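You operate a simulated robot arm through the tools that you are given. There is no shell and no other tool.

You are at the controls of a simulated robot arm. One attempt, no reset.

## Task
Swap the dusty fan in the black drawer for the clean fan.
Fine: the clean fan lies on the blue mat; dusty fan on the blue mat, drawer closed, red catch down again; the drive is dead, as its label says. Where these are worked on the way, their far stop is far enough and under half their travel is too little: black drawer, red catch.
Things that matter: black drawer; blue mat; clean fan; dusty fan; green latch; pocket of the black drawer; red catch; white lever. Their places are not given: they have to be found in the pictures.

Only the result counts: the job must be done as asked and must still hold three seconds after the hand-in. Knocking over, shifting, dropping, spilling or breaking anything else fails it.

## Robot
A 7-joint arm with a two-finger parallel gripper, fixed in place. Base frame: the origin is at the foot of the arm, x ahead of it, y to its left, z up; the work surface is at about z = 0.72. Units: m, rad, N and s.
Its first joint turns from -2.897 to 2.897 rad. Payload 4.4 kg.
The tool frame sits at the grasp point between the pads (the TCP): z along the fingers, y along the line on which they close. The tips reach 0.023 m beyond it. The gripper opens to 0.094 m. The fingers are 0.038 m wide and 0.01 m thick; the gripper's body (0.054 by 0.096 m) begins 0.039 m behind the TCP.
Orientation is that of the tool frame in the base frame, as [roll, pitch, yaw] about the fixed x, y, z axes, in that order (R = Rz(yaw) Ry(pitch) Rx(roll)). With the fingers straight down and closing along the base's y, the tool's x points along the base's -x, its y along +y and its z along -z.

## Interface
- The arm moves only by the tool nudge_tool. Its argument "targets" is a list of rows, each an object (a shift or turn left out is 0, a gripper value left out holds the last) with "delta_rot": the turn, a rotation vector about the base's x, y, z in rad, a list of three; "travel": the shift along the base's x, y, z in m, a list of three; "hand": the closure, from 0 (fully open) to 1 (shut). In form: [{"delta_rot": [rx, ry, rz], "travel": [dx, dy, dz], "hand": hand}, ...]. A call has 1 to 20 rows; each row is the pose to reach, as a shift and turn from the pose commanded when the call began. A row lasts 0.2 s, in which the tool goes at most 0.05 m and 0.15 rad; a call with a longer step from one row to the next is refused whole, and so is a gripper value outside its range. Where a pose cannot be reached the arm comes as near as it can. A force on the tool above 80 N (or 10 N above the force at the start of the call, whichever is more), or a blocked arm, ends the call early, and 0.2 s more pass. The fingers move at their own pace (about 0.072 m/s each) and stop on an object; they squeeze with about 28 N. The grip force told is the motor's: it shows also when the fingers shut on nothing. Time passes only in rows, and 0.2 s behind the last, so rows that repeat a pose let the fingers close. The reply holds the time, the measured pose of the TCP, the force on the tool along the base axes, the opening and the grip force, in the units named above and with some noise, with the torque about the TCP (base axes, N m) and any sound that the robot's microphone picked up.
- Cameras (640 x 400 px; columns grow to the right, rows downward): "scene" is fixed at [0.0497, 0.6491, 1.2871]; the picture's right is [-0.20, -0.98, 0.00], its down [-0.57, 0.12, -0.81] and it looks along [0.80, -0.16, -0.58] (base axes); focal length 315 px, centre (320, 200). "wrist" rides on the gripper at [0.086, 0.016, -0.075] in the tool frame; the picture's right is [-0.18, 0.98, 0.00], its down [-0.58, -0.11, -0.81] and it looks along [-0.79, -0.15, 0.59] (tool axes); focal length 243 px, centre (320, 200).
- get_image(camera): a new picture of that camera. It takes no simulated time.
- point_at(camera, pixels): for up to 12 pixels [column, row] of the newest picture of that camera ("zoom" is the newest enlarged one), the place [x, y, z] in the base frame of the surface seen there, good to about 0.002 m. It takes no simulated time.
- inspect(camera, box): a new picture of the part [left, top, right, bottom] of that camera's present view, enlarged. It takes no simulated time.
- hand_in(): hands the job in; it is judged then, once.

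Leave the gripper open and the arm clear of the work at the hand-in unless told otherwise.

The tools are called after "Request:" by a JSON object that holds its "name" and its "arguments". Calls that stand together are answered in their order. nudge_tool: Moves the arm, as the interface text tells. Its arguments: {"type":"object","properties":{"targets":{"type":"array","items":{"type":"object","properties":{"delta_rot":{"type":"array","items":{"type":"number"}},"travel":{"type":"array","items":{"type":"number"}},"hand":{"type":"number"}}}}},"required":["targets"]} The other tools are called the same way: get_image (camera) takes a picture; point_at (camera, pixels) gives the place of the surface under pixels of a picture; inspect (camera, box) takes an enlarged picture of a part of a camera's view; hand_in () hands the job in.

At the start:

```text
time_s: 0.0
ee_pos: [0.5752, 0.5711, 1.011]
ee_rot: [-3.141, 0.0, -3.142]
contact_force: [0.3, 0.1, -0.2]
ft_torque: [-0.02, 0.04, -0.01]
finger_gap: 0.0941
finger_force: 0.1
```

scene: 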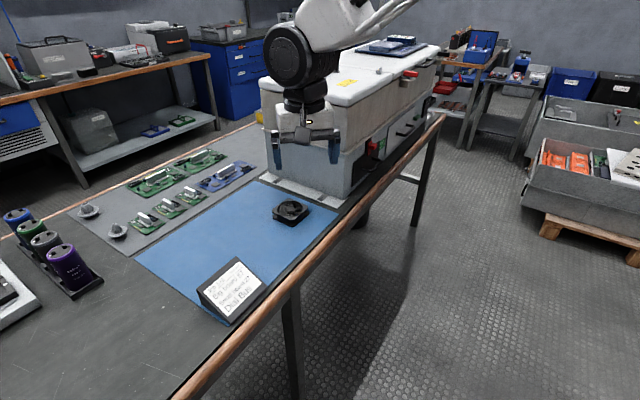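
wrist: 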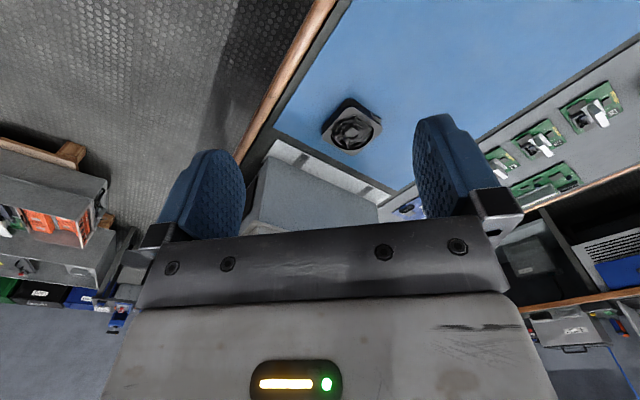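

I see a blue mat with a black fan near pixel (290,211), a large grey/white machine behind it, and a label card at (232,290). I'll zoom into these areas to read the labels and find the parts.

Request:
{"name": "inspect", "arguments": {"camera": "scene", "box": [180, 240, 300, 330]}}

Request:
{"name": "inspect", "arguments": {"camera": "scene", "box": [250, 20, 450, 220]}}

Request:
{"name": "get_image", "arguments": {"camera": "wrist"}}

```text
4.44 times, centred on (240, 285) of scene
```

zoom: 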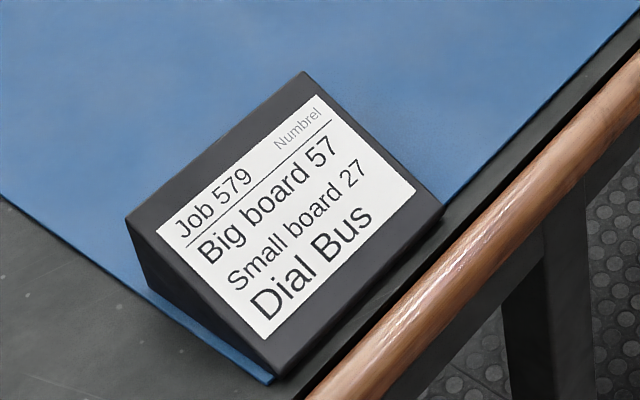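

```text
2.00 times, centred on (350, 120) of scene
```

zoom: 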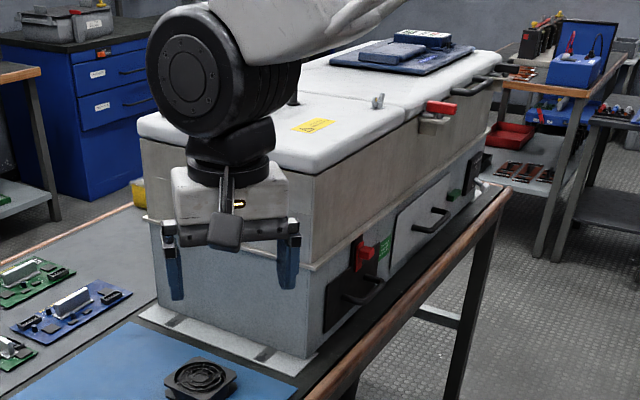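

```text
taken
```

wrist: 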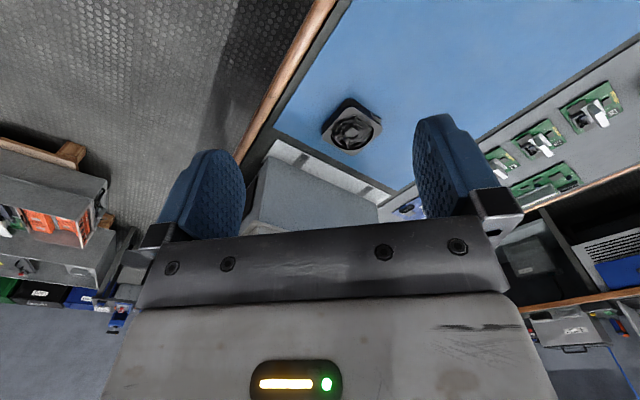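

The card is only a job card. The machine's side has a black drawer with a handle and a red part near scene (372,147). I'll zoom there and take positions.

Request:
{"name": "inspect", "arguments": {"camera": "scene", "box": [330, 110, 430, 190]}}

Request:
{"name": "inspect", "arguments": {"camera": "scene", "box": [380, 50, 460, 130]}}

Request:
{"name": "inspect", "arguments": {"camera": "scene", "box": [320, 50, 400, 100]}}

Request:
{"name": "get_image", "arguments": {"camera": "scene"}}

Request:
{"name": "point_at", "arguments": {"camera": "scene", "pixels": [[290, 211], [272, 208], [308, 213], [290, 225], [289, 197], [358, 170], [372, 146], [378, 168], [365, 125], [335, 205], [345, 150], [440, 60]]}}

```text
5.00 times, centred on (380, 150) of scene
```

zoom: 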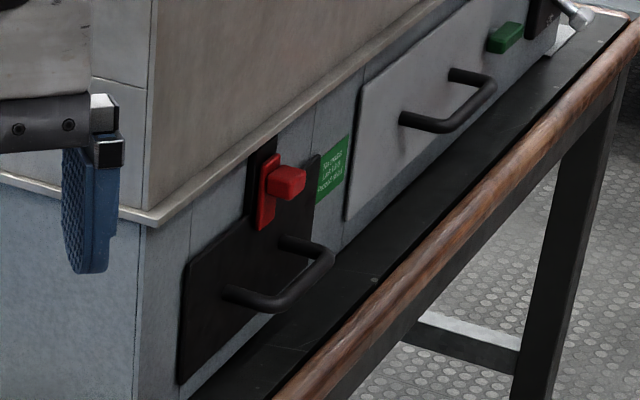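

```text
5.00 times, centred on (420, 90) of scene
```

zoom: 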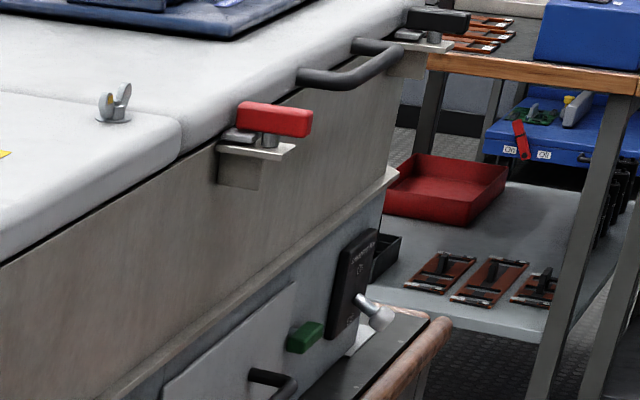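

```text
8.00 times, centred on (360, 75) of scene
```

zoom: 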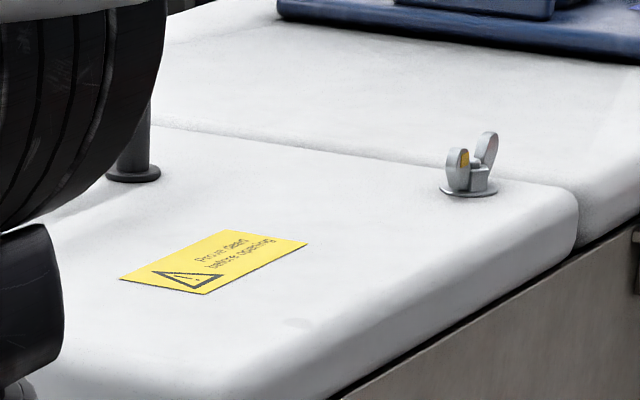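

```text
taken
```

scene: 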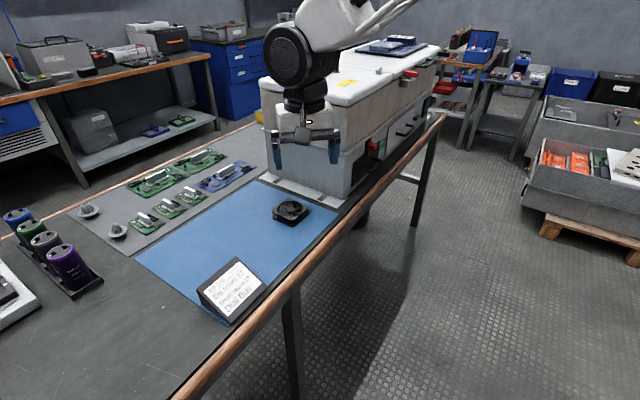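

```text
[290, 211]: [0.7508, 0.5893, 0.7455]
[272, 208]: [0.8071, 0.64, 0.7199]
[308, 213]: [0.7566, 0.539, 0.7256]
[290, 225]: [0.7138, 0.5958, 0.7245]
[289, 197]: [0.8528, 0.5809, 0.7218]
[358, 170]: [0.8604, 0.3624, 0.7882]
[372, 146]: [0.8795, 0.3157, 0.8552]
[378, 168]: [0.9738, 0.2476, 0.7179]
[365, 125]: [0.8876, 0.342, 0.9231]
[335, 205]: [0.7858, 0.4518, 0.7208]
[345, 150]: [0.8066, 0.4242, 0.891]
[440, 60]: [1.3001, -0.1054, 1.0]
```

The machine's long side faces the robot diagonally. I'll zoom in on the green label and the dark plate with the lever, then take precise positions around the drawer front.

Request:
{"name": "inspect", "arguments": {"camera": "scene", "box": [388, 132, 408, 152]}}

Request:
{"name": "inspect", "arguments": {"camera": "scene", "box": [430, 90, 470, 120]}}

Request:
{"name": "inspect", "arguments": {"camera": "scene", "box": [360, 130, 410, 180]}}

```text
16.00 times, centred on (398, 142) of scene
```

zoom: 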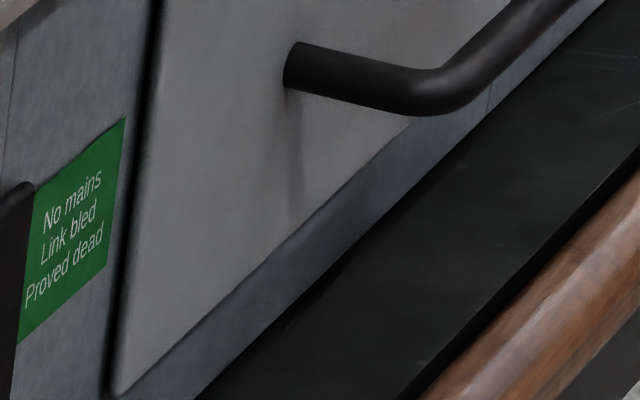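

```text
13.33 times, centred on (450, 105) of scene
```

zoom: 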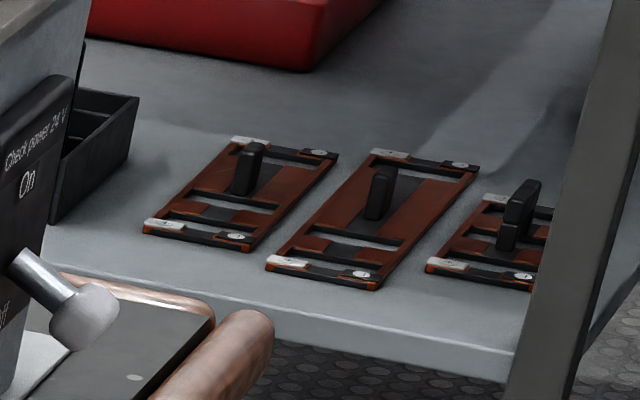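

```text
8.00 times, centred on (385, 155) of scene
```

zoom: 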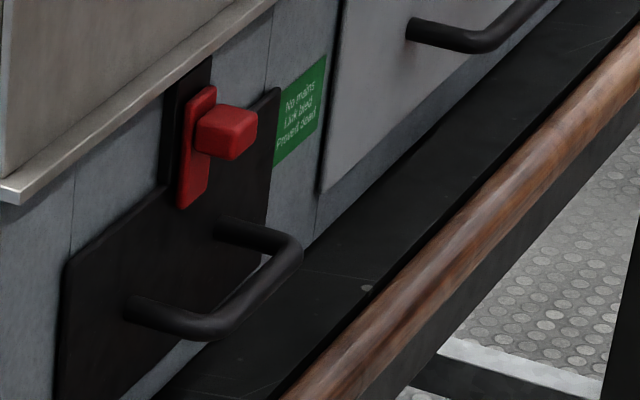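

The green label reads "No mains / Link bled / Proved dead", so the drive is dead and the white lever and green latch stay untouched. Next, precise positions from this zoom: drawer front corners, handle, red catch plate and knob.

Request:
{"name": "point_at", "arguments": {"camera": "zoom", "pixels": [[75, 265], [62, 385], [270, 105], [170, 310], [230, 225], [140, 308], [210, 328], [285, 248], [245, 290], [195, 100], [185, 200], [205, 130]]}}

Request:
{"name": "point_at", "arguments": {"camera": "zoom", "pixels": [[210, 125], [245, 125], [225, 112], [235, 145], [170, 90], [185, 75], [170, 180], [300, 110], [300, 250], [250, 180], [110, 350], [212, 140]]}}

```text
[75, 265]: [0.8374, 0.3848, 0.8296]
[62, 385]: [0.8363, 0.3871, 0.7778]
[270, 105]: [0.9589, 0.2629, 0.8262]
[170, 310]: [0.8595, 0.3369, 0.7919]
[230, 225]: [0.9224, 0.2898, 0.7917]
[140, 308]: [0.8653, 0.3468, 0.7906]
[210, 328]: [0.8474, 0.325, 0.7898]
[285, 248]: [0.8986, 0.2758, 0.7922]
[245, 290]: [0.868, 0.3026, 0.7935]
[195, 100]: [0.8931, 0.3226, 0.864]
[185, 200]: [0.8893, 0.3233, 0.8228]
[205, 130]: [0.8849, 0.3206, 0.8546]
```

```text
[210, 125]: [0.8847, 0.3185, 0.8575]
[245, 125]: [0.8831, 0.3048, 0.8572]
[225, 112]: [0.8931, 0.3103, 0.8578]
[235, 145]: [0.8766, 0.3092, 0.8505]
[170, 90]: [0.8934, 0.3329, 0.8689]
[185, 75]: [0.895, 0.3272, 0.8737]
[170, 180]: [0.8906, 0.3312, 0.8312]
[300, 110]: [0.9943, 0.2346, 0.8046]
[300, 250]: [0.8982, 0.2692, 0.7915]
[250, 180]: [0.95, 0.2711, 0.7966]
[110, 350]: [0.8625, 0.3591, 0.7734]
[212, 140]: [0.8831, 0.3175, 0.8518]
```

The wall runs at 45°: drawer front at distance s≈0.864 m along (0.707,0.707), handle bar at s≈0.83 and z≈0.79, red catch knob at about (0.883,0.309,0.85). I'll measure the ledge above it, the table edge, the mat and the clean fan.

Request:
{"name": "inspect", "arguments": {"camera": "scene", "box": [330, 90, 430, 190]}}

Request:
{"name": "inspect", "arguments": {"camera": "scene", "box": [262, 190, 322, 235]}}

```text
4.00 times, centred on (380, 140) of scene
```

zoom: 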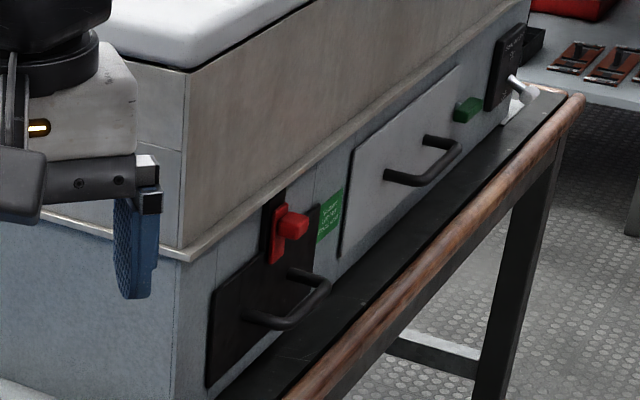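

```text
8.89 times, centred on (292, 212) of scene
```

zoom: 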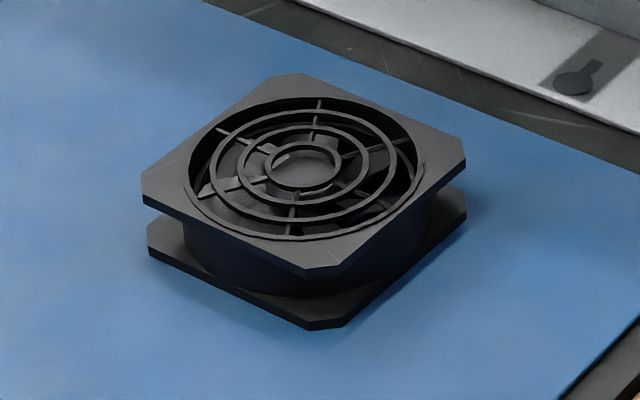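

The clean fan shows clearly, a square two-flange frame. I'll take its corners from this zoom.

Request:
{"name": "point_at", "arguments": {"camera": "zoom", "pixels": [[155, 180], [148, 205], [295, 85], [460, 160], [325, 262], [310, 325], [158, 245], [305, 180], [462, 215], [230, 130], [390, 115], [250, 225]]}}

Request:
{"name": "inspect", "arguments": {"camera": "scene", "box": [330, 90, 430, 190]}}

Request:
{"name": "point_at", "arguments": {"camera": "scene", "pixels": [[335, 208], [260, 182], [140, 258], [222, 318], [200, 230], [250, 210], [230, 240], [340, 206], [300, 180], [325, 230], [390, 180], [300, 275]]}}

```text
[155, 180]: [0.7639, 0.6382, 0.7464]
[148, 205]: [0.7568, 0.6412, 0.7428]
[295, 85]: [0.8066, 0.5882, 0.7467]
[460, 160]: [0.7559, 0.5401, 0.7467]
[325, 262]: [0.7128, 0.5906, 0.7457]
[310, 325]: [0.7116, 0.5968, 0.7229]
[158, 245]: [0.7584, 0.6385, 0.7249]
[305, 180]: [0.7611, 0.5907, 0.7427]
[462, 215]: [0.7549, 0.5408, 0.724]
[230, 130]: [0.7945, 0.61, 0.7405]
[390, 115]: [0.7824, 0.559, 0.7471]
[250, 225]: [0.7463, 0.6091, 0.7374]
```

```text
4.00 times, centred on (380, 140) of scene
```

zoom: 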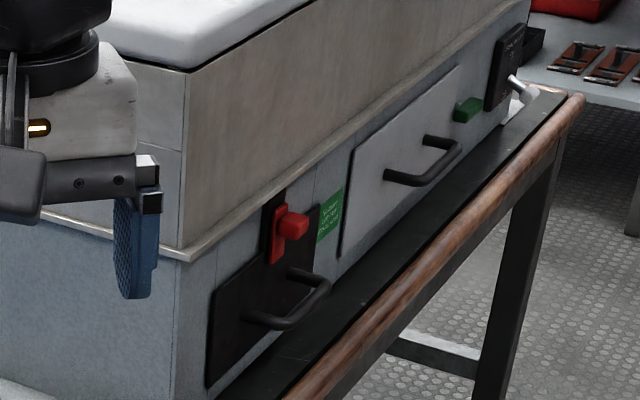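

```text
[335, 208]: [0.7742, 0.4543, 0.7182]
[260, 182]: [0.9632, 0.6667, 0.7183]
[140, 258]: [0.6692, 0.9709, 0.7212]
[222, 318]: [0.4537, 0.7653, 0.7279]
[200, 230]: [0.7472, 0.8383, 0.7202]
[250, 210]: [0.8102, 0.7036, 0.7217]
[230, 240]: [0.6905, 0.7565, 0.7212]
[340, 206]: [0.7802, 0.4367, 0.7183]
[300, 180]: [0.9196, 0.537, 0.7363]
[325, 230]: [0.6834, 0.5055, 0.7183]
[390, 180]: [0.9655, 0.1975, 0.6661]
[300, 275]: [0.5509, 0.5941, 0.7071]
```

The clean fan's centre is about (0.760, 0.589), roughly 0.070 m square and aligned with the wall, top at z≈0.7465. Now ledge, rail, catch and knob points from this zoom, which covers the machine side.

Request:
{"name": "point_at", "arguments": {"camera": "zoom", "pixels": [[190, 250], [185, 258], [280, 185], [285, 178], [300, 165], [272, 205], [278, 195], [290, 230], [215, 375], [207, 385], [205, 300], [300, 355]]}}

Request:
{"name": "point_at", "arguments": {"camera": "zoom", "pixels": [[290, 395], [330, 340], [350, 340], [285, 225], [303, 222], [295, 212], [290, 236], [275, 258], [283, 215], [320, 300], [312, 206], [345, 258]]}}

```text
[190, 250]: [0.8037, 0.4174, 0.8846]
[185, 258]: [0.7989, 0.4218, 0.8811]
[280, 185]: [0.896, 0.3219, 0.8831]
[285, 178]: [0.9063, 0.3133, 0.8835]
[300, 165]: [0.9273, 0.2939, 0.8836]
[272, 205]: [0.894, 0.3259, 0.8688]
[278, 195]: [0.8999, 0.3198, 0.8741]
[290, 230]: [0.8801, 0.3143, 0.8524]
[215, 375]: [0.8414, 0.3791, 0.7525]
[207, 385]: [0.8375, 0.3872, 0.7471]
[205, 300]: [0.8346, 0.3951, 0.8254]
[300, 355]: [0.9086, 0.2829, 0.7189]
```

```text
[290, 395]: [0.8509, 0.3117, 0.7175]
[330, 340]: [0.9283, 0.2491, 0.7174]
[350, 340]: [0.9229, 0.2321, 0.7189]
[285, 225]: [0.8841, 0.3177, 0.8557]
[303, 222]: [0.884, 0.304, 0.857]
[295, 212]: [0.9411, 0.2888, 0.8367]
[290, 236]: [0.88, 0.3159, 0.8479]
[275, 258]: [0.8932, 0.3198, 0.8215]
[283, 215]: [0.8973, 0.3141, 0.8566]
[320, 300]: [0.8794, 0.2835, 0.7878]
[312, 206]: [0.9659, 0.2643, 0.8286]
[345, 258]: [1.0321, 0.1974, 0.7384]
```

The ledge is about flush with the rail (s≈0.862, z≈0.882) and the table edge is at s≈0.81, so a level approach from the robot's side is possible. I'll pull the arm back from the mat, swing it in front of the drawer at about (0.717, 0.147, 1.01) and turn it 45° to face the wall.

Request:
{"name": "nudge_tool", "arguments": {"targets": [{"travel": [-0.0283, -0.0283, 0], "delta_rot": [0, 0, 0.052], "hand": 0}, {"travel": [-0.0566, -0.0566, 0], "delta_rot": [0, 0, 0.105]}, {"travel": [-0.0849, -0.0849, 0], "delta_rot": [0, 0, 0.157]}, {"travel": [-0.1132, -0.1132, 0], "delta_rot": [0, 0, 0.209]}, {"travel": [-0.1415, -0.1415, 0], "delta_rot": [0, 0, 0.262]}, {"travel": [-0.1132, -0.1698, 0], "delta_rot": [0, 0, 0.314]}, {"travel": [-0.0849, -0.1981, 0], "delta_rot": [0, 0, 0.366]}, {"travel": [-0.0566, -0.2264, 0], "delta_rot": [0, 0, 0.419]}, {"travel": [-0.0283, -0.2547, 0], "delta_rot": [0, 0, 0.471]}, {"travel": [0, -0.283, 0], "delta_rot": [0, 0, 0.523]}, {"travel": [0.0283, -0.3113, 0], "delta_rot": [0, 0, 0.576]}, {"travel": [0.0566, -0.3396, 0], "delta_rot": [0, 0, 0.628]}, {"travel": [0.0849, -0.3679, 0], "delta_rot": [0, 0, 0.681]}, {"travel": [0.1132, -0.3962, 0], "delta_rot": [0, 0, 0.733]}, {"travel": [0.1415, -0.4245, 0], "delta_rot": [0, 0, 0.785]}]}}

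```text
time_s: 3.2
ee_pos: [0.717, 0.1456, 1.013]
ee_rot: [3.141, 0.0, -2.353]
contact_force: [0.0, -0.6, 0.1]
ft_torque: [0.01, -0.05, -0.06]
finger_gap: 0.094
finger_force: 0.1
```

The arm is in front of the drawer, facing the wall. Next I'll tilt the tool up by 45° toward the machine to see the drawer with the wrist camera.

Request:
{"name": "nudge_tool", "arguments": {"targets": [{"delta_rot": [0.09, -0.09, 0], "travel": [-0.008, -0.008, 0]}, {"delta_rot": [0.18, -0.18, 0], "travel": [-0.016, -0.016, 0]}, {"delta_rot": [0.27, -0.27, 0], "travel": [-0.024, -0.024, 0]}, {"delta_rot": [0.36, -0.36, 0], "travel": [-0.032, -0.032, 0]}, {"delta_rot": [0.45, -0.45, 0], "travel": [-0.04, -0.04, 0]}, {"delta_rot": [0.555, -0.555, 0], "travel": [-0.05, -0.05, 0]}]}}

Request:
{"name": "get_image", "arguments": {"camera": "wrist"}}

Request:
{"name": "get_image", "arguments": {"camera": "scene"}}

```text
time_s: 4.6
ee_pos: [0.6666, 0.0958, 1.011]
ee_rot: [-3.139, 0.786, -2.354]
contact_force: [0.7, -0.2, -1.2]
ft_torque: [0.03, 0.0, -0.03]
finger_gap: 0.094
finger_force: 0.1
```

```text
taken
```

wrist: 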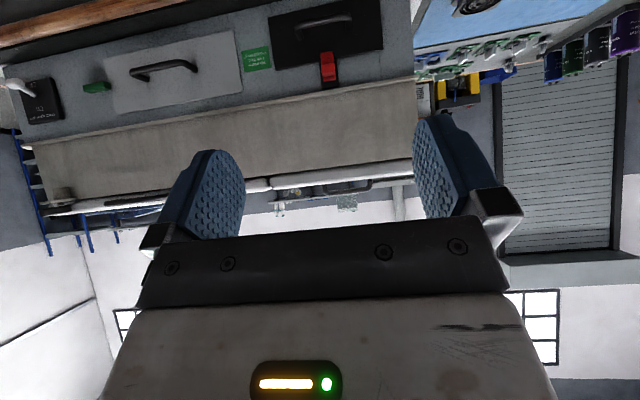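

```text
taken
```

scene: 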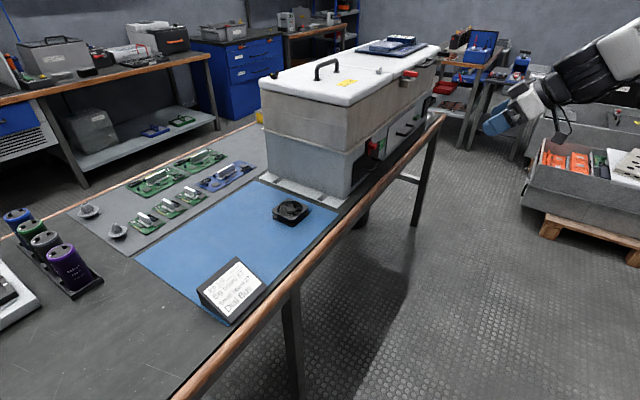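

The wrist picture is upside down, with the drawer at about (325,35) and the red catch at (328,68). I'll zoom in there and measure.

Request:
{"name": "inspect", "arguments": {"camera": "wrist", "box": [260, 0, 400, 100]}}

Request:
{"name": "inspect", "arguments": {"camera": "wrist", "box": [0, 30, 280, 150]}}

Request:
{"name": "inspect", "arguments": {"camera": "wrist", "box": [300, 35, 360, 95]}}

```text
4.00 times, centred on (330, 50) of wrist
```

zoom: 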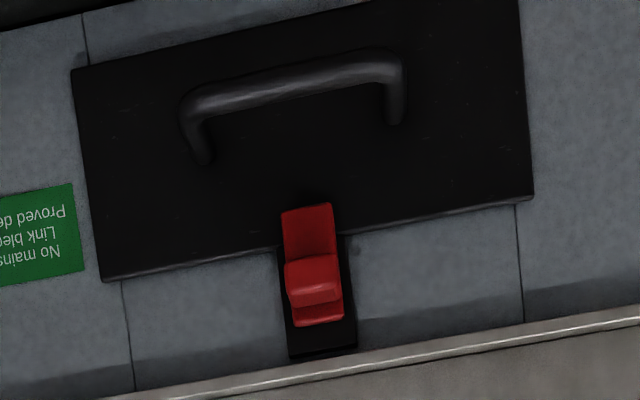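

```text
2.29 times, centred on (140, 90) of wrist
```

zoom: 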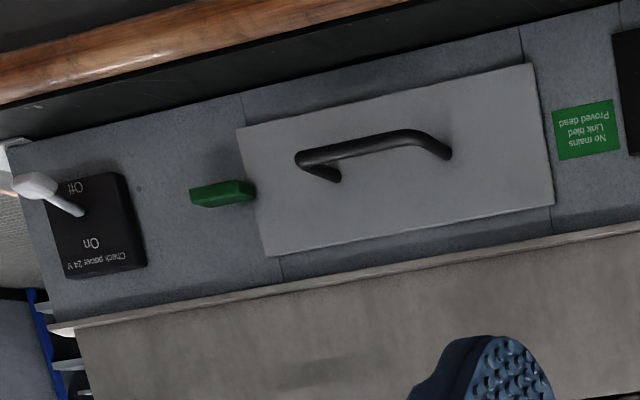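

```text
6.67 times, centred on (330, 65) of wrist
```

zoom: 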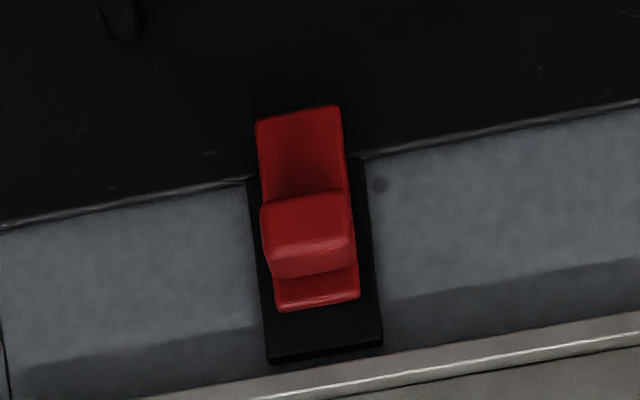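

The catch is a red plate overlapping the drawer's top edge, sliding up on a black rail. I'll measure its edges.

Request:
{"name": "point_at", "arguments": {"camera": "zoom", "pixels": [[262, 130], [335, 115], [300, 110], [265, 215], [348, 205], [305, 240], [275, 270], [350, 255], [310, 300], [255, 300], [375, 290], [325, 352]]}}

Request:
{"name": "inspect", "arguments": {"camera": "wrist", "box": [260, 0, 400, 100]}}

Request:
{"name": "point_at", "arguments": {"camera": "zoom", "pixels": [[300, 80], [200, 98], [385, 60], [205, 150], [395, 115], [300, 68], [300, 92], [75, 72], [108, 278], [528, 195], [519, 3], [300, 150]]}}

```text
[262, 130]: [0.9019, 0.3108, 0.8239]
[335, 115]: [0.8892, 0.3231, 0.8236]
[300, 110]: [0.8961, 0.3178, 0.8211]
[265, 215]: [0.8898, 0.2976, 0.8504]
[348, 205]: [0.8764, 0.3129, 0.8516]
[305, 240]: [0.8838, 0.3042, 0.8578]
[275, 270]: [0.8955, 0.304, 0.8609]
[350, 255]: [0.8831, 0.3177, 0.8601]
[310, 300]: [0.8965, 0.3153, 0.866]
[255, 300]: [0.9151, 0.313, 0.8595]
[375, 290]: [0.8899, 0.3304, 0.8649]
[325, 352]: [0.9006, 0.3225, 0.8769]
```

```text
4.00 times, centred on (330, 50) of wrist
```

zoom: 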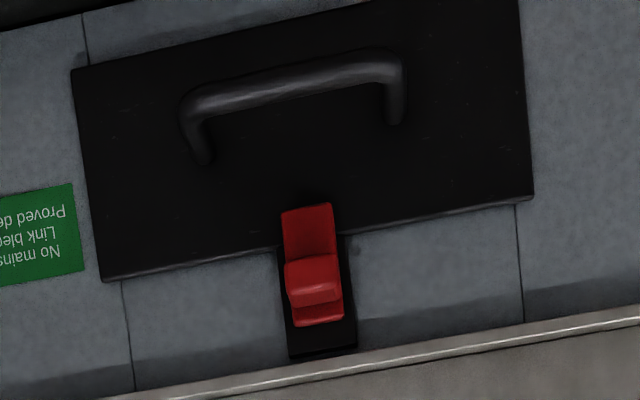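

```text
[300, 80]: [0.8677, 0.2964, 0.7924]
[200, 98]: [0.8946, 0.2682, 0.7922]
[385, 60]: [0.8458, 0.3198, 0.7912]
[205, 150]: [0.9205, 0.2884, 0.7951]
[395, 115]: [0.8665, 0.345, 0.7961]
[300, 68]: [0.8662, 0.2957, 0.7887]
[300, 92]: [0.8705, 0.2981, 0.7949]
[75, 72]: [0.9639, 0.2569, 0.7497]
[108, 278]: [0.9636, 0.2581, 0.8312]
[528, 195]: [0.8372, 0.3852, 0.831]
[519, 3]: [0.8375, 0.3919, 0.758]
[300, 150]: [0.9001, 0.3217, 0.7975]
```

The catch knob is about t=0.409, front at s≈0.840, z≈0.846–0.861. The handle bar is centred near s≈0.8275, z≈0.789. I'll tilt the tool to level and move to a standoff in front of the knob at about (0.784, 0.205, 0.90).

Request:
{"name": "nudge_tool", "arguments": {"targets": [{"delta_rot": [0.07, -0.07, 0], "travel": [0.0147, 0.0136, -0.0139]}, {"delta_rot": [0.14, -0.14, 0], "travel": [0.0295, 0.0272, -0.0278]}, {"delta_rot": [0.21, -0.21, 0], "travel": [0.0442, 0.0408, -0.0416]}, {"delta_rot": [0.28, -0.28, 0], "travel": [0.0589, 0.0544, -0.0555]}, {"delta_rot": [0.35, -0.35, 0], "travel": [0.0736, 0.068, -0.0694]}, {"delta_rot": [0.42, -0.42, 0], "travel": [0.0884, 0.0816, -0.0833]}, {"delta_rot": [0.49, -0.49, 0], "travel": [0.1031, 0.0952, -0.0971]}, {"delta_rot": [0.555, -0.555, 0], "travel": [0.1178, 0.1088, -0.111]}]}}

Request:
{"name": "get_image", "arguments": {"camera": "wrist"}}

Request:
{"name": "get_image", "arguments": {"camera": "scene"}}

```text
time_s: 6.4
ee_pos: [0.7848, 0.2044, 0.9015]
ee_rot: [-0.18, 1.568, 0.605]
contact_force: [0.3, 0.1, -0.4]
ft_torque: [-0.04, 0.02, 0.01]
finger_gap: 0.094
finger_force: 0.0
```

```text
taken
```

wrist: 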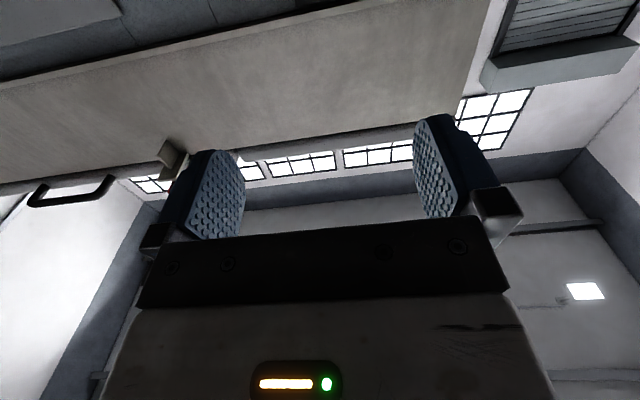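

```text
taken
```

scene: 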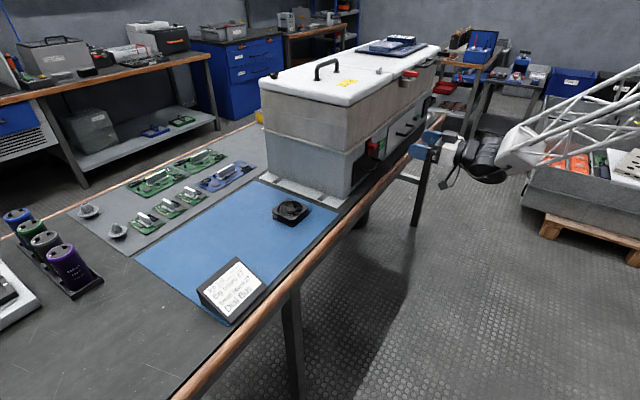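

The level pose is reached and t is 0.410, lined up with the catch. I'll lower to z≈0.853 and advance to s≈0.80, just short of the knob, then check in the scene picture.

Request:
{"name": "nudge_tool", "arguments": {"targets": [{"travel": [0, 0, -0.024], "hand": 0.4}, {"travel": [0, 0, -0.0485]}, {"travel": [0.0236, 0.0236, -0.0485]}, {"travel": [0.0471, 0.0471, -0.0485]}, {"travel": [0.0707, 0.0707, -0.0485]}, {"travel": [0.0707, 0.0707, -0.0485]}]}}

Request:
{"name": "inspect", "arguments": {"camera": "scene", "box": [340, 110, 440, 180]}}

Request:
{"name": "get_image", "arguments": {"camera": "wrist"}}

```text
time_s: 7.8
ee_pos: [0.855, 0.2754, 0.8523]
ee_rot: [3.039, 1.568, -2.458]
contact_force: [0.6, 1.0, -0.4]
ft_torque: [0.03, -0.01, 0.02]
finger_gap: 0.0562
finger_force: 0.1
```

```text
5.71 times, centred on (390, 145) of scene
```

zoom: 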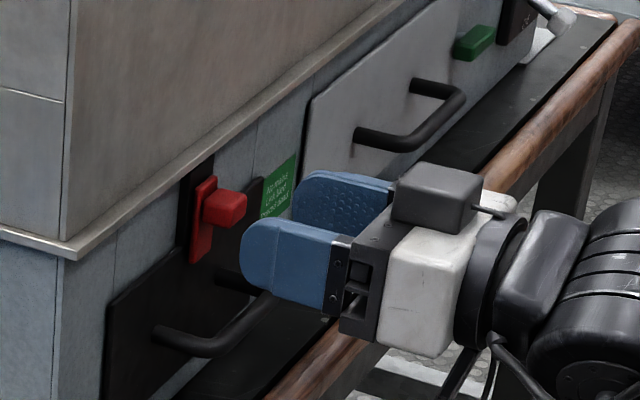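

```text
taken
```

wrist: 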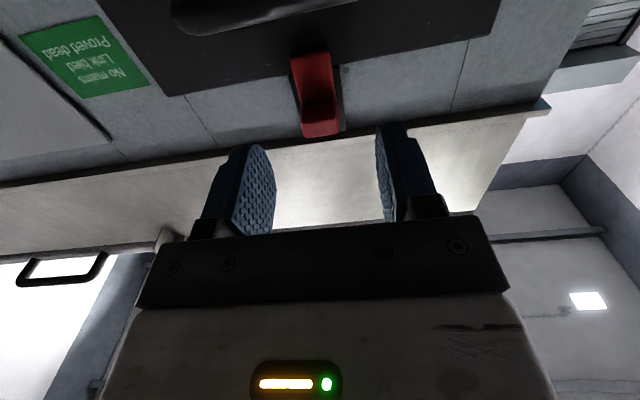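

The fingers straddle the knob (it lies between them at wrist (318,100)). I'll advance 3 cm so the tips stop just short of the catch plate, then close on the knob.

Request:
{"name": "nudge_tool", "arguments": {"targets": [{"travel": [0.0106, 0.0106, 0]}, {"travel": [0.0215, 0.0215, 0]}, {"travel": [0.0215, 0.0215, 0], "hand": 1}, {"travel": [0.0215, 0.0215, 0], "hand": 1}, {"travel": [0.0215, 0.0215, 0], "hand": 1}, {"travel": [0.0215, 0.0215, 0], "hand": 1}]}}

Request:
{"name": "inspect", "arguments": {"camera": "scene", "box": [340, 110, 440, 180]}}

Request:
{"name": "get_image", "arguments": {"camera": "wrist"}}

```text
time_s: 9.2
ee_pos: [0.8771, 0.2968, 0.8522]
ee_rot: [2.867, 1.568, -2.632]
contact_force: [18.4, 1.0, -2.2]
ft_torque: [-0.85, 0.94, -0.24]
finger_gap: 0.0218
finger_force: 44.9
```

```text
5.71 times, centred on (390, 145) of scene
```

zoom: 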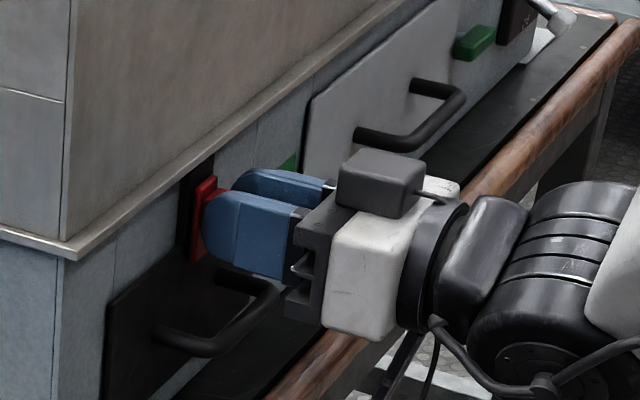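

```text
taken
```

wrist: 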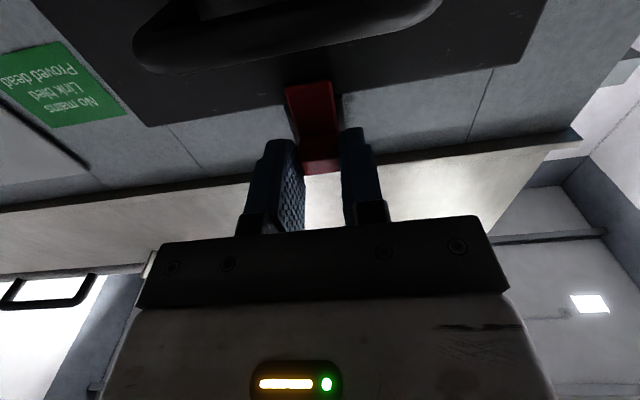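

The knob is gripped (gap 0.0218 m). I'll raise it slowly and watch the force to find the upper stop.

Request:
{"name": "nudge_tool", "arguments": {"targets": [{"travel": [0, 0, 0.004], "hand": 1}, {"travel": [0, 0, 0.008]}, {"travel": [0, 0, 0.012]}, {"travel": [0, 0, 0.015]}]}}

Request:
{"name": "inspect", "arguments": {"camera": "scene", "box": [340, 110, 440, 180]}}

Request:
{"name": "get_image", "arguments": {"camera": "wrist"}}

```text
time_s: 10.2
ee_pos: [0.8759, 0.2963, 0.8665]
ee_rot: [2.514, 1.57, -2.985]
contact_force: [6.9, -18.5, -2.0]
ft_torque: [0.76, -0.69, -0.22]
finger_gap: 0.022
finger_force: 45.2
```

```text
5.71 times, centred on (390, 145) of scene
```

zoom: 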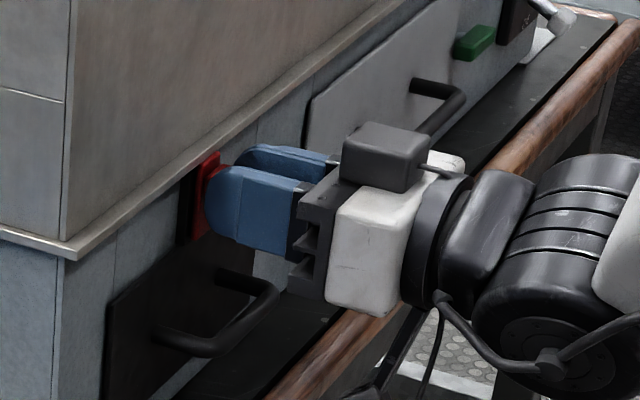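

```text
taken
```

wrist: 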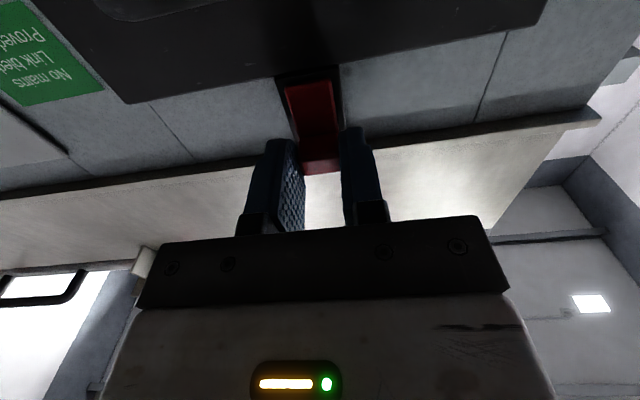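

The catch rises freely; its lower edge is now above the drawer's top edge. I'll go on to feel for the far stop.

Request:
{"name": "nudge_tool", "arguments": {"targets": [{"travel": [0, 0, 0.003], "hand": 1}, {"travel": [0, 0, 0.006]}, {"travel": [0, 0, 0.009]}, {"travel": [0, 0, 0.012]}]}}

Request:
{"name": "inspect", "arguments": {"camera": "scene", "box": [340, 110, 440, 180]}}

```text
time_s: 11.2
ee_pos: [0.8758, 0.2952, 0.8758]
ee_rot: [2.731, 1.565, -2.769]
contact_force: [20.4, -32.2, -39.8]
ft_torque: [-0.77, 0.35, -0.51]
finger_gap: 0.0219
finger_force: 44.8
```

```text
5.71 times, centred on (390, 145) of scene
```

zoom: 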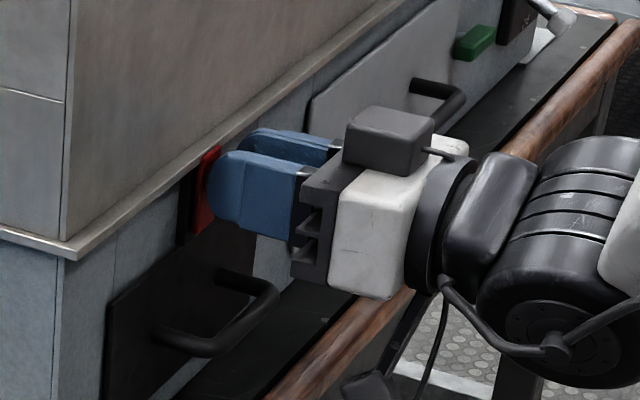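

The vertical force jumped to −40 N at z≈0.876, so the upper stop is reached (about 23 mm of travel). I'll ease off slightly, open the fingers and back off a little, then check whether the catch stays up.

Request:
{"name": "nudge_tool", "arguments": {"targets": [{"travel": [0, 0, -0.003], "hand": 1}, {"travel": [0, 0, -0.003], "hand": 0.4}, {"travel": [0, 0, -0.003], "hand": 0.4}, {"travel": [0, 0, -0.003], "hand": 0.4}]}}

Request:
{"name": "inspect", "arguments": {"camera": "scene", "box": [340, 110, 440, 180]}}

Request:
{"name": "get_image", "arguments": {"camera": "wrist"}}

```text
time_s: 12.2
ee_pos: [0.8762, 0.2968, 0.8772]
ee_rot: [-3.111, 1.57, -2.326]
contact_force: [0.4, 0.0, -0.1]
ft_torque: [-0.01, 0.01, -0.02]
finger_gap: 0.0561
finger_force: 0.0
```

```text
5.71 times, centred on (390, 145) of scene
```

zoom: 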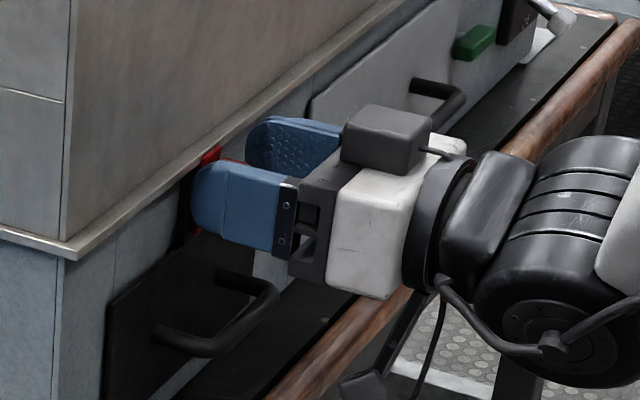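

```text
taken
```

wrist: 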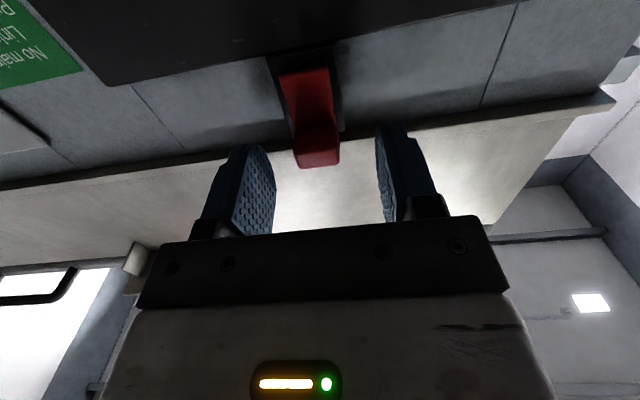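

The catch stays up by itself. I'll back straight off to s≈0.70, then roll the hand 90° about its pointing axis so the fingers can close above and below the handle bar.

Request:
{"name": "nudge_tool", "arguments": {"targets": [{"travel": [-0.025, -0.025, 0], "hand": 0.4}, {"travel": [-0.05, -0.05, 0]}, {"travel": [-0.075, -0.075, 0]}, {"travel": [-0.092, -0.092, 0]}, {"travel": [-0.092, -0.092, 0], "delta_rot": [-0.1, -0.1, 0]}, {"travel": [-0.092, -0.092, 0], "delta_rot": [-0.2, -0.2, 0]}, {"travel": [-0.092, -0.092, 0], "delta_rot": [-0.3, -0.3, 0]}, {"travel": [-0.092, -0.092, 0], "delta_rot": [-0.4, -0.4, 0]}, {"travel": [-0.092, -0.092, 0], "delta_rot": [-0.5, -0.5, 0]}, {"travel": [-0.092, -0.092, 0], "delta_rot": [-0.6, -0.6, 0]}, {"travel": [-0.092, -0.092, 0], "delta_rot": [-0.7, -0.7, 0]}, {"travel": [-0.092, -0.092, 0], "delta_rot": [-0.8, -0.8, 0]}, {"travel": [-0.092, -0.092, 0], "delta_rot": [-0.9, -0.9, 0]}, {"travel": [-0.092, -0.092, 0], "delta_rot": [-1.0, -1.0, 0]}, {"travel": [-0.092, -0.092, 0], "delta_rot": [-1.1107, -1.1107, 0]}, {"travel": [-0.092, -0.092, 0], "delta_rot": [-1.1107, -1.1107, 0]}]}}

Request:
{"name": "get_image", "arguments": {"camera": "scene"}}

Request:
{"name": "get_image", "arguments": {"camera": "wrist"}}

```text
refused: row 15 steps farther than a row can; nothing moved
```

```text
taken
```

scene: 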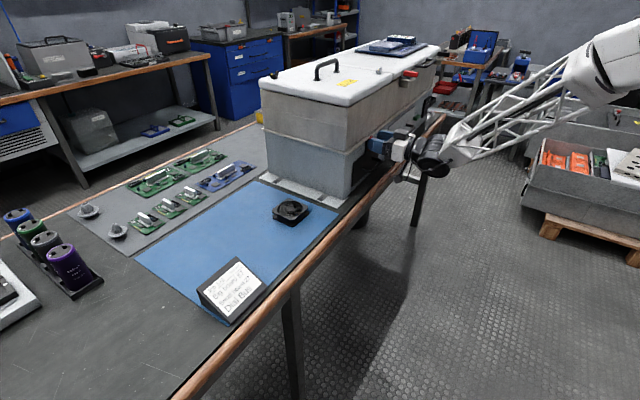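

```text
taken
```

wrist: 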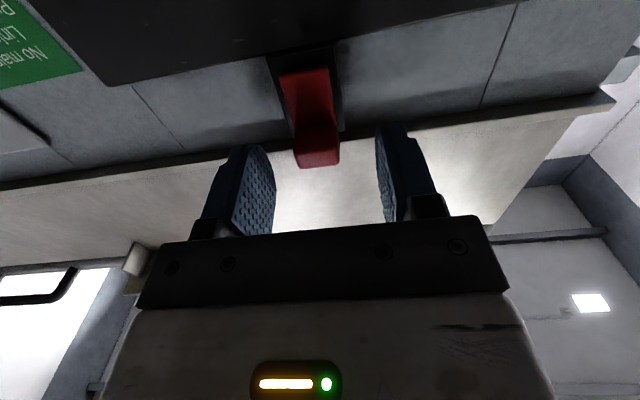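

The call was refused because the last turn step was slightly too large, and nothing moved. I'll repeat it with finer steps.

Request:
{"name": "nudge_tool", "arguments": {"targets": [{"travel": [-0.025, -0.025, 0], "hand": 0.4}, {"travel": [-0.05, -0.05, 0]}, {"travel": [-0.075, -0.075, 0]}, {"travel": [-0.092, -0.092, 0]}, {"travel": [-0.092, -0.092, 0], "delta_rot": [-0.1, -0.1, 0]}, {"travel": [-0.092, -0.092, 0], "delta_rot": [-0.2, -0.2, 0]}, {"travel": [-0.092, -0.092, 0], "delta_rot": [-0.3, -0.3, 0]}, {"travel": [-0.092, -0.092, 0], "delta_rot": [-0.4, -0.4, 0]}, {"travel": [-0.092, -0.092, 0], "delta_rot": [-0.5, -0.5, 0]}, {"travel": [-0.092, -0.092, 0], "delta_rot": [-0.6, -0.6, 0]}, {"travel": [-0.092, -0.092, 0], "delta_rot": [-0.7, -0.7, 0]}, {"travel": [-0.092, -0.092, 0], "delta_rot": [-0.8, -0.8, 0]}, {"travel": [-0.092, -0.092, 0], "delta_rot": [-0.9, -0.9, 0]}, {"travel": [-0.092, -0.092, 0], "delta_rot": [-1.0, -1.0, 0]}, {"travel": [-0.092, -0.092, 0], "delta_rot": [-1.06, -1.06, 0]}, {"travel": [-0.092, -0.092, 0], "delta_rot": [-1.1107, -1.1107, 0]}, {"travel": [-0.092, -0.092, 0], "delta_rot": [-1.1107, -1.1107, 0]}]}}

Request:
{"name": "get_image", "arguments": {"camera": "scene"}}

Request:
{"name": "get_image", "arguments": {"camera": "wrist"}}

```text
time_s: 15.8
ee_pos: [0.8518, 0.2625, 1.1391]
ee_rot: [-1.904, 0.138, -0.852]
contact_force: [0.0, 0.4, 0.6]
ft_torque: [0.01, 0.01, -0.01]
finger_gap: 0.0563
finger_force: 0.1
out of reach, approached as far as the arm can: row 7, 8, 9, 10, 11, 12, 13, 14, 15, 16, 17
```

```text
taken
```

scene: 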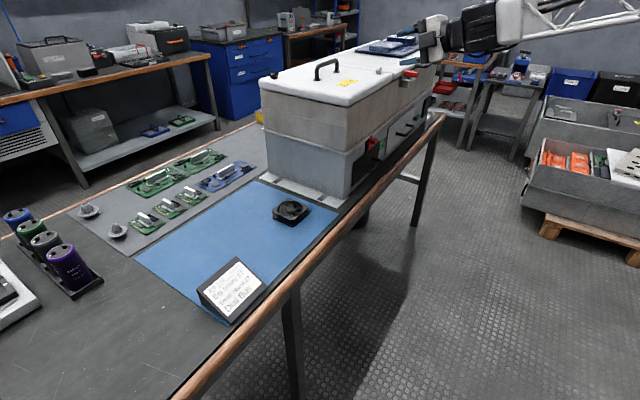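

```text
taken
```

wrist: 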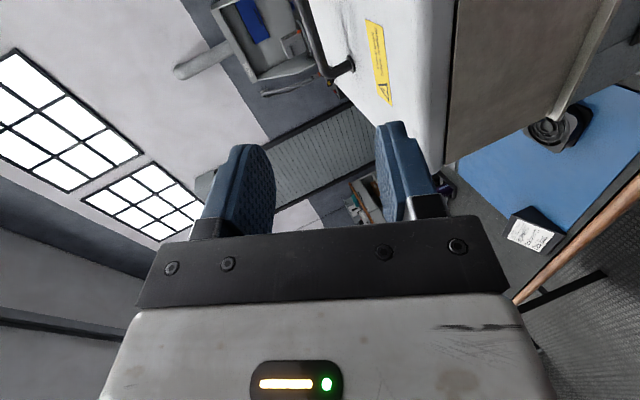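

The roll in that direction was out of reach and the arm ended up at (0.852,0.263,1.139), clear above. I'll check that nothing was disturbed before sending a small test move.

Request:
{"name": "inspect", "arguments": {"camera": "scene", "box": [250, 30, 450, 210]}}

Request:
{"name": "inspect", "arguments": {"camera": "scene", "box": [360, 130, 410, 180]}}

```text
2.22 times, centred on (350, 120) of scene
```

zoom: 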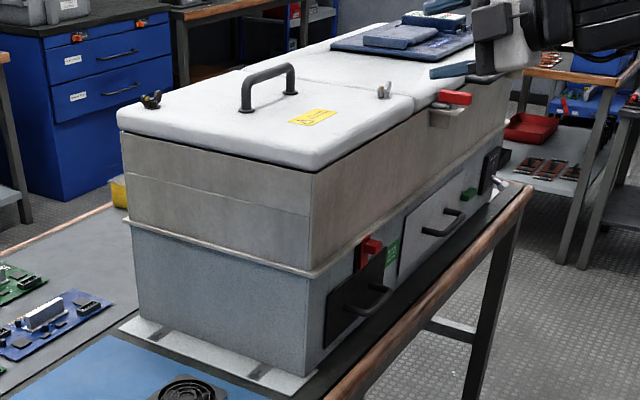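

```text
8.00 times, centred on (385, 155) of scene
```

zoom: 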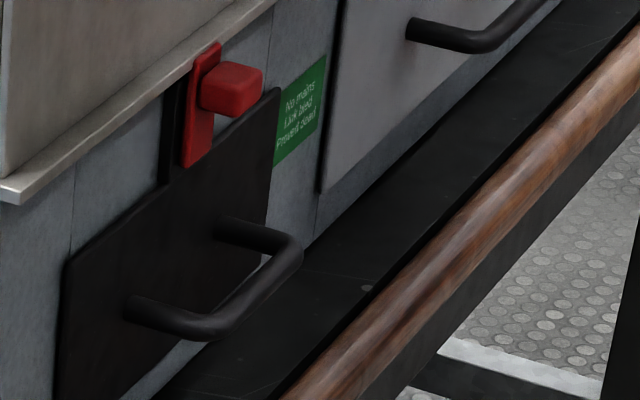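

The catch is still up and nothing looks disturbed. I'll send a small test shift away from the machine to see how the commanded pose is counted.

Request:
{"name": "nudge_tool", "arguments": {"targets": [{"travel": [-0.01, -0.01, 0.0]}]}}

```text
time_s: 16.2
ee_pos: [0.8416, 0.2518, 1.1386]
ee_rot: [-1.909, 0.142, -0.853]
contact_force: [0.2, -0.4, 1.4]
ft_torque: [0.02, 0.01, 0.0]
finger_gap: 0.0565
finger_force: 0.0
```

The shift is counted from the pose actually reached. Rolling the other way should have room. I'll move back from the machine and roll +90° about the tool axis, which undoes the earlier roll, staying high.

Request:
{"name": "nudge_tool", "arguments": {"targets": [{"travel": [-0.009, -0.009, 0], "delta_rot": [0.089, 0.0859, -0.0431]}, {"travel": [-0.018, -0.018, 0], "delta_rot": [0.178, 0.1718, -0.0862]}, {"travel": [-0.027, -0.027, 0], "delta_rot": [0.267, 0.2577, -0.1293]}, {"travel": [-0.036, -0.036, 0], "delta_rot": [0.356, 0.3436, -0.1724]}, {"travel": [-0.045, -0.045, 0], "delta_rot": [0.445, 0.4295, -0.2155]}, {"travel": [-0.054, -0.054, 0], "delta_rot": [0.534, 0.5154, -0.2586]}, {"travel": [-0.063, -0.063, 0], "delta_rot": [0.623, 0.6013, -0.3017]}, {"travel": [-0.072, -0.072, 0], "delta_rot": [0.712, 0.6872, -0.3448]}, {"travel": [-0.081, -0.081, 0], "delta_rot": [0.801, 0.7731, -0.3879]}, {"travel": [-0.09, -0.09, 0], "delta_rot": [0.89, 0.859, -0.431]}, {"travel": [-0.099, -0.099, 0], "delta_rot": [0.979, 0.9449, -0.4741]}, {"travel": [-0.106, -0.106, 0], "delta_rot": [1.068, 1.0308, -0.5172]}]}}

Request:
{"name": "get_image", "arguments": {"camera": "scene"}}

Request:
{"name": "get_image", "arguments": {"camera": "wrist"}}

```text
time_s: 18.8
ee_pos: [0.7368, 0.1431, 1.1381]
ee_rot: [2.742, 1.204, -2.806]
contact_force: [0.1, 0.7, 0.5]
ft_torque: [0.0, 0.01, 0.03]
finger_gap: 0.0563
finger_force: 0.0
```

```text
taken
```

scene: 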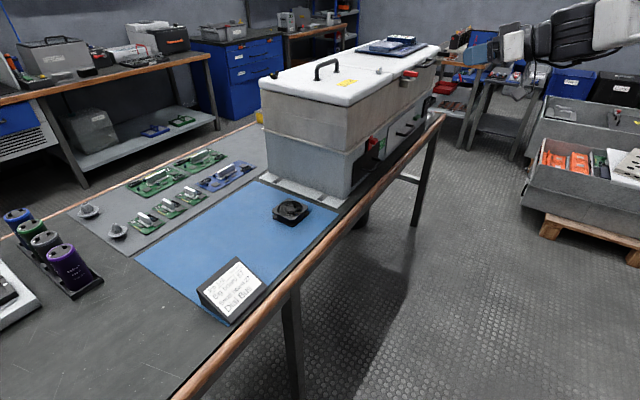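

```text
taken
```

wrist: 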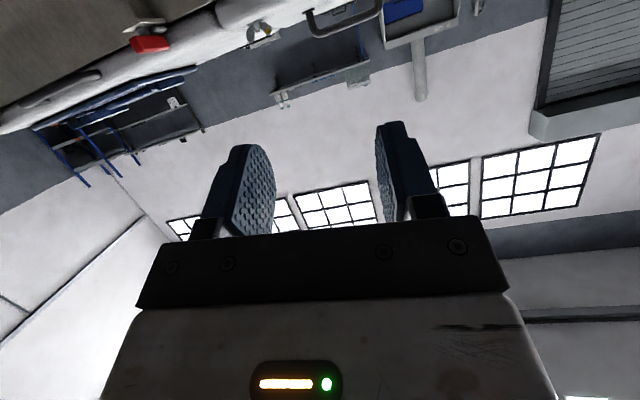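

The arm tracked well. I'll continue the roll another +45° about the tool axis in place and check for reach messages.

Request:
{"name": "nudge_tool", "arguments": {"targets": [{"delta_rot": [0.089, 0.0859, -0.0431]}, {"delta_rot": [0.178, 0.1718, -0.0862]}, {"delta_rot": [0.267, 0.2577, -0.1293]}, {"delta_rot": [0.356, 0.3436, -0.1724]}, {"delta_rot": [0.445, 0.4295, -0.2155]}, {"delta_rot": [0.534, 0.5154, -0.2586]}]}}

```text
time_s: 20.2
ee_pos: [0.7362, 0.144, 1.1369]
ee_rot: [1.986, 0.595, 2.576]
contact_force: [0.2, 0.3, -0.5]
ft_torque: [0.01, -0.01, 0.0]
finger_gap: 0.0563
finger_force: 0.1
```

No reach problem, so I'll roll the remaining 45°.

Request:
{"name": "nudge_tool", "arguments": {"targets": [{"delta_rot": [0.089, 0.0859, -0.0431]}, {"delta_rot": [0.178, 0.1718, -0.0862]}, {"delta_rot": [0.267, 0.2577, -0.1293]}, {"delta_rot": [0.356, 0.3436, -0.1724]}, {"delta_rot": [0.445, 0.4295, -0.2155]}, {"delta_rot": [0.534, 0.5154, -0.2586]}]}}

Request:
{"name": "get_image", "arguments": {"camera": "scene"}}

Request:
{"name": "get_image", "arguments": {"camera": "wrist"}}

```text
time_s: 21.6
ee_pos: [0.7364, 0.1434, 1.1372]
ee_rot: [1.915, -0.14, 2.287]
contact_force: [0.7, -0.3, -0.3]
ft_torque: [0.02, -0.03, 0.02]
finger_gap: 0.0564
finger_force: 0.1
```

```text
taken
```

scene: 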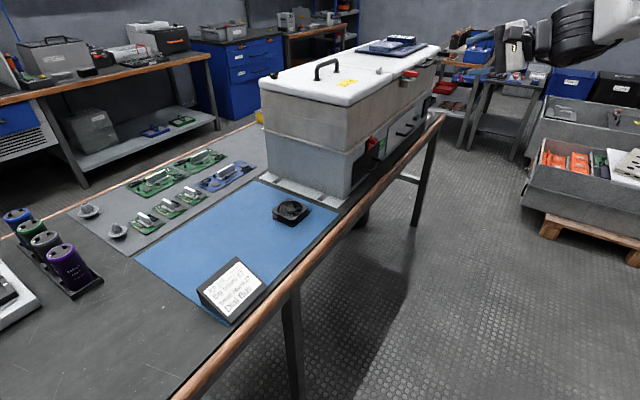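

```text
taken
```

wrist: 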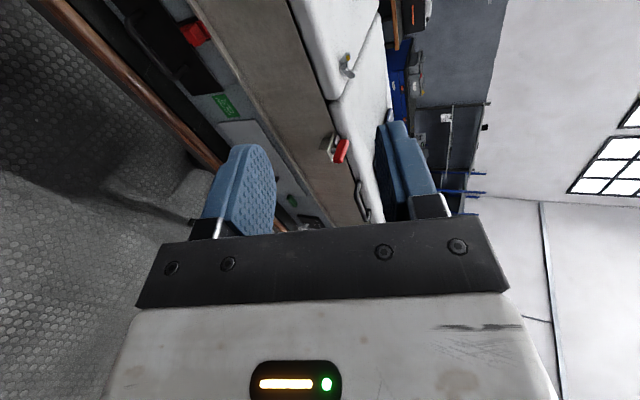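

The tool is now rolled so the fingers close nearly vertically, pointing about 19° down. I'll correct the small roll error and descend in front of the handle to z≈0.95 first, checking reach.

Request:
{"name": "nudge_tool", "arguments": {"targets": [{"delta_rot": [-0.05, -0.049, 0.035], "travel": [0, 0.003, -0.035]}, {"delta_rot": [-0.0996, -0.0976, 0.0699], "travel": [0, 0.006, -0.07]}, {"delta_rot": [-0.0996, -0.0976, 0.0699], "travel": [0, 0.009, -0.11]}, {"delta_rot": [-0.0996, -0.0976, 0.0699], "travel": [0, 0.012, -0.15]}, {"delta_rot": [-0.0996, -0.0976, 0.0699], "travel": [0, 0.015, -0.19]}]}}

Request:
{"name": "get_image", "arguments": {"camera": "wrist"}}

```text
time_s: 22.8
ee_pos: [0.738, 0.1589, 0.9487]
ee_rot: [1.911, -0.002, 2.36]
contact_force: [0.2, -0.4, -0.2]
ft_torque: [-0.01, 0.02, -0.03]
finger_gap: 0.0562
finger_force: 0.1
```

```text
taken
```

wrist: 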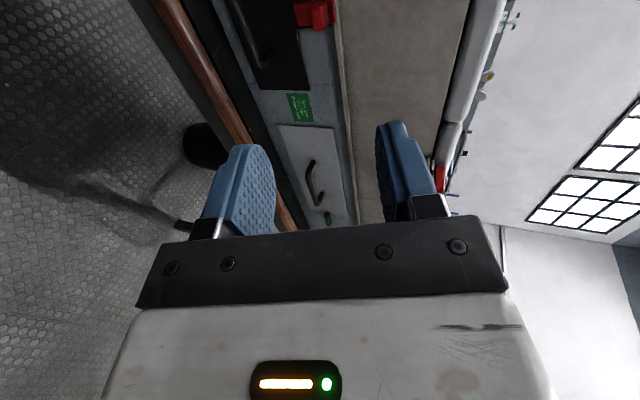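

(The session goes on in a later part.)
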